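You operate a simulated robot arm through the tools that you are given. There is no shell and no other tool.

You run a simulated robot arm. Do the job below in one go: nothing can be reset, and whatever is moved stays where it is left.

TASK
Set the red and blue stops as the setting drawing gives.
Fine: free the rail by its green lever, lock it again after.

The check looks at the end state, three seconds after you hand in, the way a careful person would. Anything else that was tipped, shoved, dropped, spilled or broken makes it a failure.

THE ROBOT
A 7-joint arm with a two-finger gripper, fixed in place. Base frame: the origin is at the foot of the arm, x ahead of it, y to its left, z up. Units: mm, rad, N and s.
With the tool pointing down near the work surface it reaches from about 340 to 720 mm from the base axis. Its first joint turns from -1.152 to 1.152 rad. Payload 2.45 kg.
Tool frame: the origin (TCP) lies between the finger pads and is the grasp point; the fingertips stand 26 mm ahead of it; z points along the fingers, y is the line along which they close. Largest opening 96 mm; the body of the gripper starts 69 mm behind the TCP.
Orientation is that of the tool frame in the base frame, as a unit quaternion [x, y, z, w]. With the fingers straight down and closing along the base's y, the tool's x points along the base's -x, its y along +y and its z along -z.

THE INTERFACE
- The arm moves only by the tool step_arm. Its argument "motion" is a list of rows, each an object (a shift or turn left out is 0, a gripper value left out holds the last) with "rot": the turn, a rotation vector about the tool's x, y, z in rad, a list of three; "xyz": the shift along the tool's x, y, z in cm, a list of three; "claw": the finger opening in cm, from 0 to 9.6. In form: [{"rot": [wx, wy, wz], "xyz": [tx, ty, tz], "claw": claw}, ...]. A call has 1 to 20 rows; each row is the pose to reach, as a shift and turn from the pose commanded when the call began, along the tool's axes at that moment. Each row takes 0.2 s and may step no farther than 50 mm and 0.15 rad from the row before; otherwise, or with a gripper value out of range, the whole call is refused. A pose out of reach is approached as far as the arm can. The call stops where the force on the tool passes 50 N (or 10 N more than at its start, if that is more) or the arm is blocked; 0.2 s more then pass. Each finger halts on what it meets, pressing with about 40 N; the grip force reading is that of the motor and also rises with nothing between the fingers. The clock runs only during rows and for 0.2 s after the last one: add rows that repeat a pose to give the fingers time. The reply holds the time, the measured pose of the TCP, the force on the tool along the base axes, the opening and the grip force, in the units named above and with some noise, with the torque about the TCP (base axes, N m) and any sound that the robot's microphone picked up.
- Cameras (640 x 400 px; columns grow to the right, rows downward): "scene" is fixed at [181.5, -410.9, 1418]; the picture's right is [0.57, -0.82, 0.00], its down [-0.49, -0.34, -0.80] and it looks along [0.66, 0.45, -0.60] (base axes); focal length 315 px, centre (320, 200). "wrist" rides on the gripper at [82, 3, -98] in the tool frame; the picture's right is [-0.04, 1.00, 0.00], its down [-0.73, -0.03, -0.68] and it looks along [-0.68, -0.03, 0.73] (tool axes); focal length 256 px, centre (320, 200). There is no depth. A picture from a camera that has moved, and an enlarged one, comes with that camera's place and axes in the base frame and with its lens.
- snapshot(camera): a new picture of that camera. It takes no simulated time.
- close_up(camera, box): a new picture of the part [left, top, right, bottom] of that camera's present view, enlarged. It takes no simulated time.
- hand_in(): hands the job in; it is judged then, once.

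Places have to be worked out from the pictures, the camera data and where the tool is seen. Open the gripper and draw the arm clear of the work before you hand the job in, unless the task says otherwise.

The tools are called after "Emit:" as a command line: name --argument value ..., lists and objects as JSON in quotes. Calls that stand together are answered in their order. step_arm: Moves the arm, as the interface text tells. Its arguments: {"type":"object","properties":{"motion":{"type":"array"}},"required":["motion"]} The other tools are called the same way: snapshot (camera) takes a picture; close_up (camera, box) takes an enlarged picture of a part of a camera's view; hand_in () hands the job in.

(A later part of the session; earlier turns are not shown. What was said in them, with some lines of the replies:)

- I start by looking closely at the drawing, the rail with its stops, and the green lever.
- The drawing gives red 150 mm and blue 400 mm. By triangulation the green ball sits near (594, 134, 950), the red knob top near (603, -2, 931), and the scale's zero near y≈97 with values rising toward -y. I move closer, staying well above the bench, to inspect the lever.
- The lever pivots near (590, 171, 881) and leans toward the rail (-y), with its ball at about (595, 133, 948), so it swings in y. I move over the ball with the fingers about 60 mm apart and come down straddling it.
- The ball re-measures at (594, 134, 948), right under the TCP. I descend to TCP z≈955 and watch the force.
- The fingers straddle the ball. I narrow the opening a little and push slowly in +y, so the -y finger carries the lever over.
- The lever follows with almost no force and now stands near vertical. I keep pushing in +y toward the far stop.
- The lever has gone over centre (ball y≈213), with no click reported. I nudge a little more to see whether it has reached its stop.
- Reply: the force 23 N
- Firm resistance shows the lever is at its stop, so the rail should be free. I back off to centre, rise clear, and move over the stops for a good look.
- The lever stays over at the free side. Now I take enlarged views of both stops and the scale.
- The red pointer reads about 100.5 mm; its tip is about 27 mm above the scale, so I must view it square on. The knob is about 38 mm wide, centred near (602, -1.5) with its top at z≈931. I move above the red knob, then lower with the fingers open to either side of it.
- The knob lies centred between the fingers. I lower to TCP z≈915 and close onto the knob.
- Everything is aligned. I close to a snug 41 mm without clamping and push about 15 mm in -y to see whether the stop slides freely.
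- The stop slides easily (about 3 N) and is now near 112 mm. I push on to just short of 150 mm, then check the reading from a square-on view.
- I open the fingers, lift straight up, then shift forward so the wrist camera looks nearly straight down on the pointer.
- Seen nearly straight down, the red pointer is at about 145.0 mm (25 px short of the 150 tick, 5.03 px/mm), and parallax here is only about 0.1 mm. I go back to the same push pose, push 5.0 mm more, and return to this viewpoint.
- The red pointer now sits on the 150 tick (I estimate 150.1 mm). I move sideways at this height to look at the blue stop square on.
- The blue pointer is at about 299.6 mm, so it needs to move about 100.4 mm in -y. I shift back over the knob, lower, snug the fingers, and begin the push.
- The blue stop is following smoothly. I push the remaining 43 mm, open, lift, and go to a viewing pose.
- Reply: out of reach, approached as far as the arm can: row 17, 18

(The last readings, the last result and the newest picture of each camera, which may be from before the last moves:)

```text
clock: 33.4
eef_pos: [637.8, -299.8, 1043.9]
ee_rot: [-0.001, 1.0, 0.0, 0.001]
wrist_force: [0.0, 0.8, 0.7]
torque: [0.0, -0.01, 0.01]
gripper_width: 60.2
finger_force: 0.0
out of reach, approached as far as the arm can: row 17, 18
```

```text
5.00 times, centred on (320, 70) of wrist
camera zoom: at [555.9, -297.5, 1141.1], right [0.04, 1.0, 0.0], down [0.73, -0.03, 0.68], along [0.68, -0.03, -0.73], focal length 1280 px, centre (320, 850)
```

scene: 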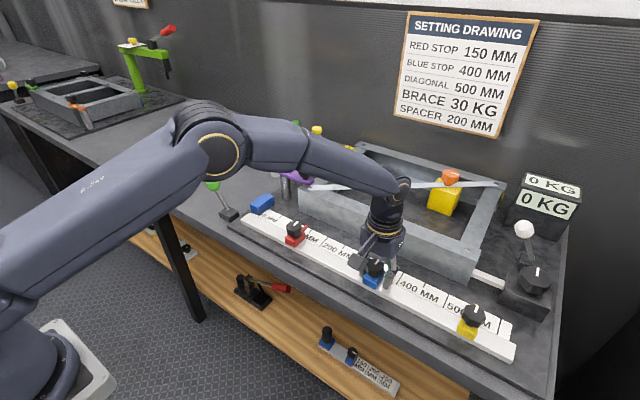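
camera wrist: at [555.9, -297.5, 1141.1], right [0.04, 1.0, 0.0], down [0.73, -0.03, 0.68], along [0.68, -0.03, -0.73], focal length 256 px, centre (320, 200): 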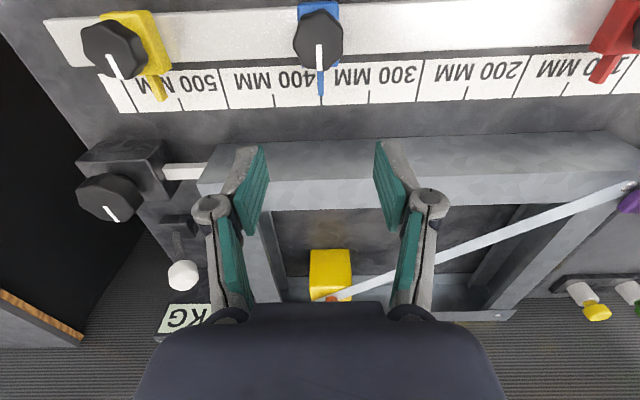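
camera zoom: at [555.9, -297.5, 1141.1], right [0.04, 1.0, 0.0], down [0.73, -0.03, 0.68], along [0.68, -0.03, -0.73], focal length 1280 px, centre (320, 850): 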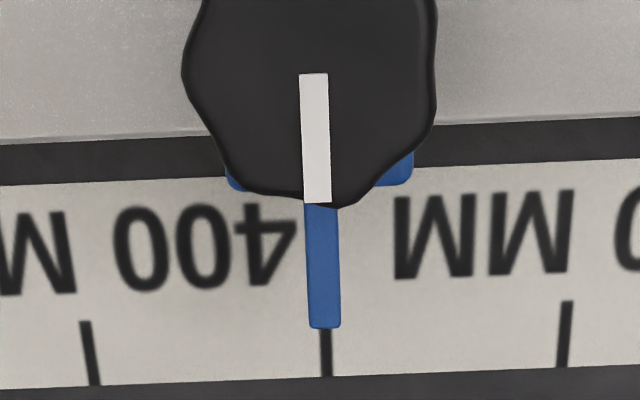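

Blue appears on the 400 tick; allowing for the slight oblique view it's perhaps 399.6. I shift 5 mm in -y and back a little from the reach limit to double-check from a square-on angle.

Emit:
step_arm --motion '[{"xyz": [0.8, -0.2, 0]}, {"xyz": [1.2, -0.5, 0]}, {"xyz": [1.2, -0.5, 0]}]'

Emit:
close_up --camera "wrist" --box '[256, 30, 384, 110]'

Emit:
close_up --camera "wrist" --box '[300, 70, 348, 100]'

```text
clock: 34.2
eef_pos: [626.2, -306.8, 1044.9]
ee_rot: [0.001, 1.0, 0.001, 0.0]
wrist_force: [0.2, -0.1, 0.4]
torque: [-0.02, 0.0, 0.01]
gripper_width: 59.7
finger_force: 0.1
```

```text
5.00 times, centred on (320, 70) of wrist
camera zoom: at [543.5, -303.3, 1141.2], right [0.04, 1.0, 0.0], down [0.73, -0.03, 0.68], along [0.68, -0.03, -0.73], focal length 1280 px, centre (320, 850)
```

zoom: 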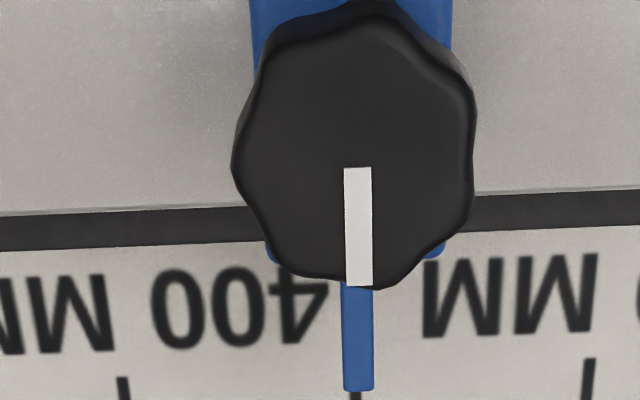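

```text
13.33 times, centred on (324, 85) of wrist
camera zoom: at [543.5, -303.3, 1141.2], right [0.04, 1.0, 0.0], down [0.73, -0.03, 0.68], along [0.68, -0.03, -0.73], focal length 3413 px, centre (267, 1733)
```

zoom: 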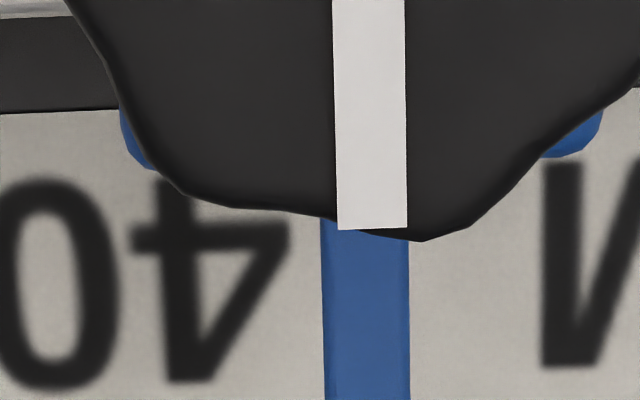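

Emit:
close_up --camera "wrist" --box '[296, 90, 360, 130]'

Emit:
close_up --camera "wrist" --box '[256, 60, 384, 140]'

```text
10.00 times, centred on (328, 110) of wrist
camera zoom: at [543.5, -303.3, 1141.2], right [0.04, 1.0, 0.0], down [0.73, -0.03, 0.68], along [0.68, -0.03, -0.73], focal length 2560 px, centre (240, 1100)
```

zoom: 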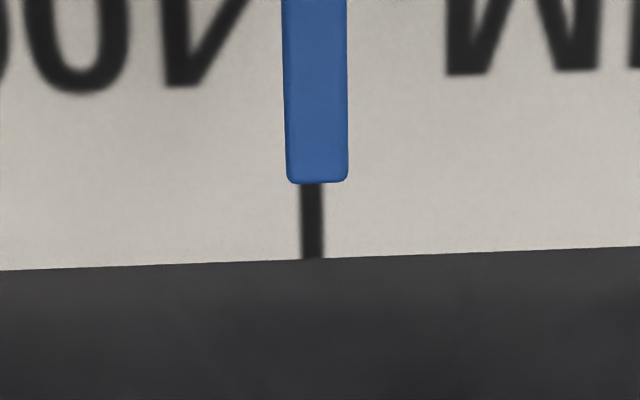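

```text
5.00 times, centred on (320, 100) of wrist
camera zoom: at [543.5, -303.3, 1141.2], right [0.04, 1.0, 0.0], down [0.73, -0.03, 0.68], along [0.68, -0.03, -0.73], focal length 1280 px, centre (320, 700)
```

zoom: 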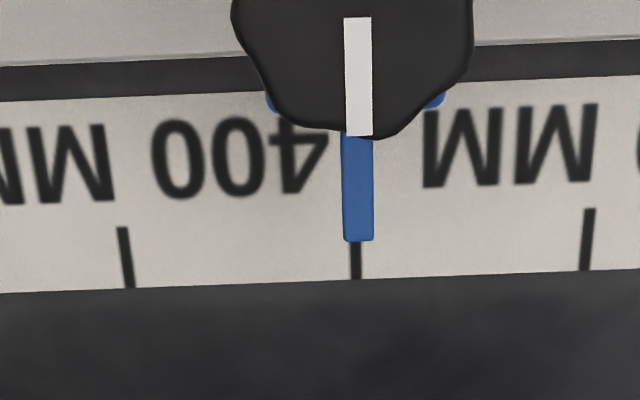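

Both views put blue at about 399.7 mm and red at about 150.2 mm, so both stops are set. Next I travel back at safe height to above the green lever's ball (about (595, 214, 947)) to lock the rail again.

Emit:
step_arm --motion '[{"xyz": [1.0, 4, 0], "claw": 6.4}, {"xyz": [2.0, 8, 0]}, {"xyz": [3.0, 12, 0]}, {"xyz": [3.1, 16, 0]}, {"xyz": [3.1, 20.5, 0]}, {"xyz": [3.1, 25, 0]}, {"xyz": [3.1, 29.5, 0]}, {"xyz": [3.1, 34, 0]}, {"xyz": [3.1, 38.5, 0]}, {"xyz": [3.1, 43, 0]}, {"xyz": [3.1, 47, 0]}, {"xyz": [3.1, 50, 0]}, {"xyz": [3.1, 52, 0]}, {"xyz": [3.1, 52, 0]}]'

Emit:
snapshot --camera "wrist"

Emit:
snapshot --camera "scene"

```text
clock: 37.2
eef_pos: [594.6, 214.8, 1045.0]
ee_rot: [-0.001, 1.0, 0.0, 0.0]
wrist_force: [-0.5, -0.1, -0.8]
torque: [-0.03, -0.01, 0.0]
gripper_width: 64.0
finger_force: 0.0
```

```text
taken
camera wrist: at [512.7, 218.3, 1140.9], right [0.04, 1.0, 0.0], down [0.73, -0.03, 0.68], along [0.68, -0.03, -0.73], focal length 256 px, centre (320, 200)
```

wrist: 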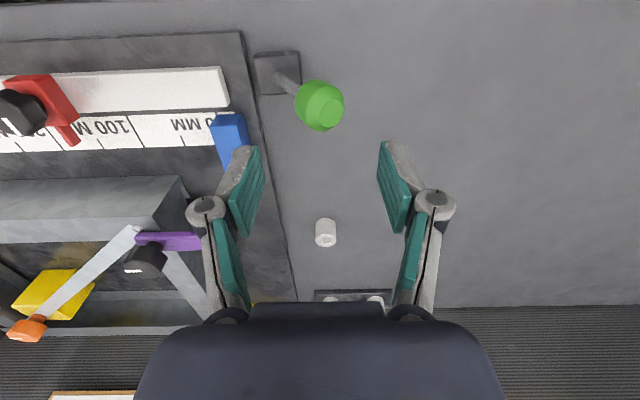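

```text
taken
```

scene: 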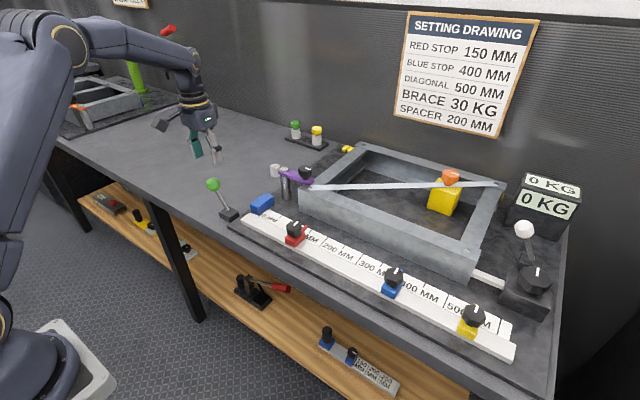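

The ball sits centred under the gripper at (593, 215). I descend, narrow to 50 mm, and swing the lever back in -y toward its original locked position.

Emit:
step_arm --motion '[{"xyz": [0, 0, 3]}, {"xyz": [0, 0, 6]}, {"xyz": [0, 0, 8]}, {"xyz": [0, 0, 9]}, {"xyz": [0, 0, 9], "claw": 5.0}, {"xyz": [0, 0, 9]}, {"xyz": [0, -0.7, 9]}, {"xyz": [0, -1.4, 9]}, {"xyz": [0, -2.1, 9]}, {"xyz": [0, -2.8, 9]}, {"xyz": [0, -3.5, 9]}, {"xyz": [0, -4.2, 9]}, {"xyz": [0, -4.9, 9]}, {"xyz": [0, -5.6, 9]}, {"xyz": [0, -6.3, 9]}, {"xyz": [0, -7.0, 9]}, {"xyz": [0, -7.7, 9]}, {"xyz": [0, -8.3, 9]}, {"xyz": [0, -8.8, 9]}, {"xyz": [0, -8.8, 9]}]'

Emit:
snapshot --camera "wrist"

Emit:
close_up --camera "scene" --box '[180, 130, 340, 230]'

```text
clock: 41.4
eef_pos: [594.2, 126.2, 954.2]
ee_rot: [0.0, 1.0, 0.0, 0.0]
wrist_force: [0.6, 5.5, -0.6]
torque: [0.16, -0.02, 0.0]
gripper_width: 53.4
finger_force: 2.9
```

```text
taken
camera wrist: at [512.2, 129.6, 1051.5], right [0.04, 1.0, 0.0], down [0.73, -0.03, 0.68], along [0.68, -0.03, -0.73], focal length 256 px, centre (320, 200)
```

wrist: 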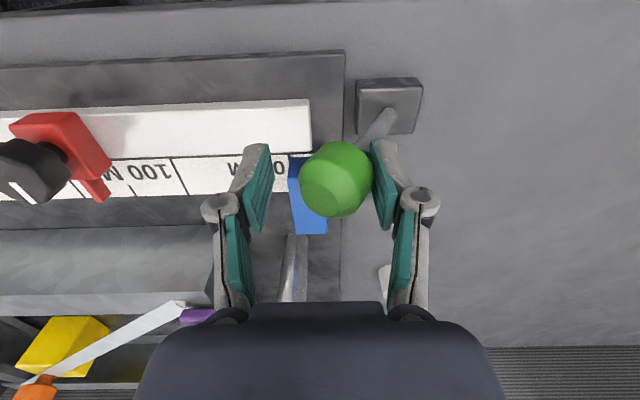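

```text
4.00 times, centred on (260, 180) of scene
camera zoom: at [181.5, -410.8, 1418.0], right [0.57, -0.82, 0.0], down [-0.49, -0.34, -0.8], along [0.66, 0.45, -0.6], focal length 1262 px, centre (560, 280)
```

zoom: 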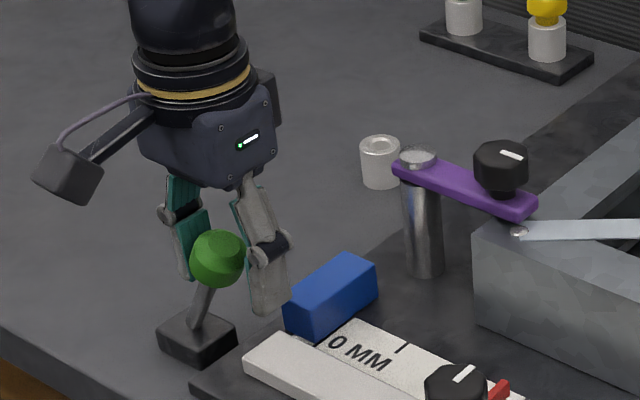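

The lever is back at its original lean with resistance building. I press a little more to seat it fully, then centre, lift, and view.

Emit:
step_arm --motion '[{"xyz": [0, -0.3, 0]}, {"xyz": [0, -0.6, 0]}, {"xyz": [0, -0.6, 0]}]'

```text
clock: 42.2
eef_pos: [594.1, 122.2, 954.0]
ee_rot: [-0.001, 1.0, 0.001, -0.001]
wrist_force: [1.3, 17.5, -1.0]
torque: [0.27, -0.04, -0.03]
gripper_width: 61.4
finger_force: 7.9
```

A firm 17 N at the stop means the lever is seated. I back off, lift clear, and move to recheck the red reading.

Emit:
step_arm --motion '[{"xyz": [0, 0.5, 0]}, {"xyz": [0, 1.2, 0]}, {"xyz": [0, 1.2, -3]}, {"xyz": [0, 1.2, -6]}, {"xyz": [0, 1.2, -9]}, {"xyz": [-2, -3, -9]}, {"xyz": [-4, -7.5, -9]}, {"xyz": [-5, -12, -9]}, {"xyz": [-5, -16.5, -9]}, {"xyz": [-5, -17.6, -9]}, {"xyz": [-5, -17.6, -9]}]'

Emit:
close_up --camera "wrist" --box '[256, 20, 384, 100]'

Emit:
snapshot --camera "scene"

Emit:
close_up --camera "scene" --box '[200, 170, 280, 230]'

Emit:
snapshot --camera "wrist"

```text
clock: 44.6
eef_pos: [645.3, -57.1, 1044.0]
ee_rot: [0.0, 1.0, -0.001, 0.0]
wrist_force: [0.0, 0.0, 0.0]
torque: [0.02, 0.03, -0.01]
gripper_width: 50.0
finger_force: 0.0
```

```text
5.00 times, centred on (320, 60) of wrist
camera zoom: at [562.6, -54.8, 1140.6], right [0.04, 1.0, 0.0], down [0.73, -0.03, 0.68], along [0.68, -0.03, -0.73], focal length 1280 px, centre (320, 900)
```

zoom: 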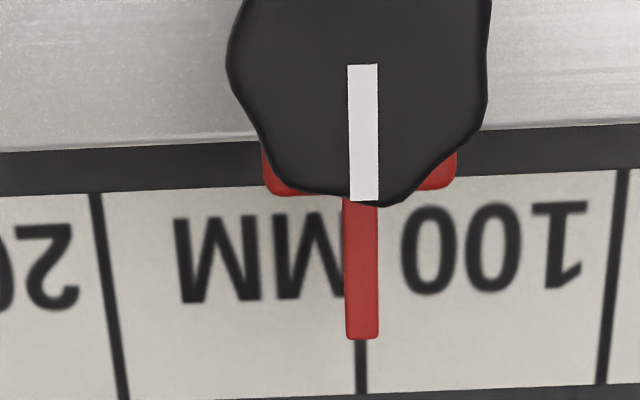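

```text
taken
```

scene: 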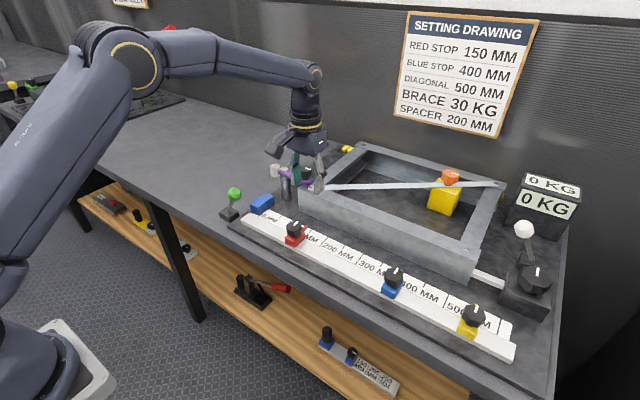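

```text
6.67 times, centred on (240, 200) of scene
camera zoom: at [181.4, -410.9, 1418.0], right [0.57, -0.82, 0.0], down [-0.49, -0.34, -0.8], along [0.66, 0.45, -0.6], focal length 2103 px, centre (853, 200)
```

zoom: 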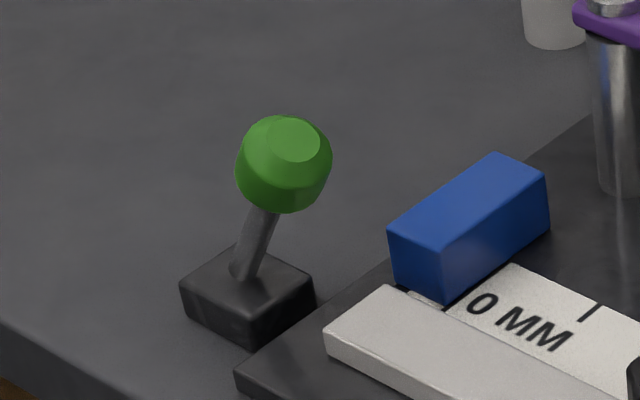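

```text
taken
camera wrist: at [562.6, -54.8, 1140.6], right [0.04, 1.0, 0.0], down [0.73, -0.03, 0.68], along [0.68, -0.03, -0.73], focal length 256 px, centre (320, 200)
```

wrist: 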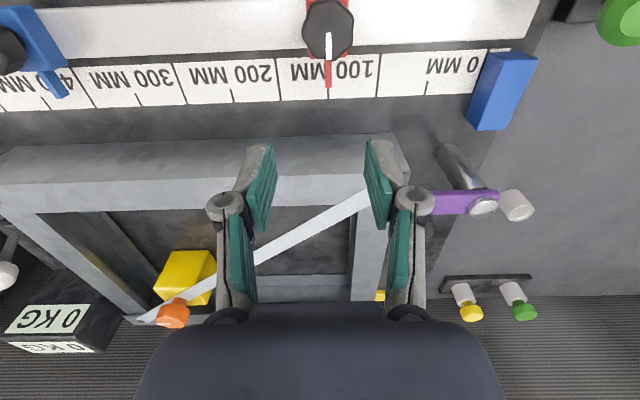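

The lever is back exactly in its locked position and the red pointer reads 150. I draw the arm back and up to its starting area with the gripper open, then do a final check.

Emit:
step_arm --motion '[{"xyz": [3, 1, -2], "claw": 9.0}, {"xyz": [7, 2, -3]}, {"xyz": [11, 4, -3.6]}, {"xyz": [15, 6, -3.6]}, {"xyz": [19, 8, -3.6]}, {"xyz": [22, 9, -3.6]}, {"xyz": [24.4, 9.4, -3.6]}, {"xyz": [24.4, 9.4, -3.6]}]'

Emit:
snapshot --camera "scene"

Emit:
close_up --camera "scene" --box '[350, 240, 478, 320]'

```text
clock: 46.4
eef_pos: [398.6, 38.4, 1079.1]
ee_rot: [0.0, 1.0, 0.0, 0.0]
wrist_force: [0.4, -0.4, 0.7]
torque: [0.01, 0.0, 0.02]
gripper_width: 89.8
finger_force: 0.1
```

```text
taken
```

scene: 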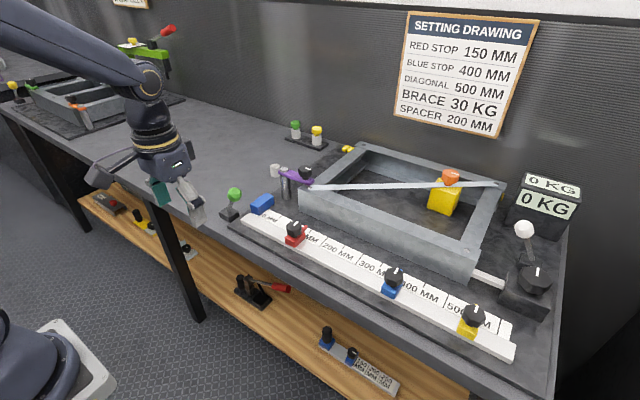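

```text
5.00 times, centred on (414, 280) of scene
camera zoom: at [181.4, -410.9, 1418.0], right [0.57, -0.82, 0.0], down [-0.49, -0.34, -0.8], along [0.66, 0.45, -0.6], focal length 1577 px, centre (-150, -200)
```

zoom: 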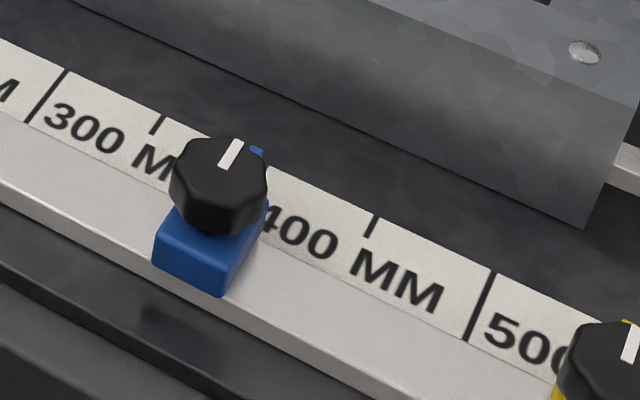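

The red stop is at 150 mm and the blue at 400 mm, the lever is locked, nothing else has moved, and the arm is clear with the gripper open. I hand in the job.

Emit:
hand_in

```text
The job is handed in.
```

The red stop is set at 150 mm and the blue stop at 400 mm, as the setting drawing gives. By my camera readings they sit at about 150.2 mm and 399.7 mm.

I freed the rail with the green lever before moving the stops and pushed it back afterwards. It sits firmly against its stop, in the same position it started from.

I rechecked the red reading square-on after locking. For the blue stop I only compared the fixed camera's picture, which showed no movement.

The yellow stop and everything else on the bench look undisturbed. The arm is drawn back with the gripper open, and the job is handed in.
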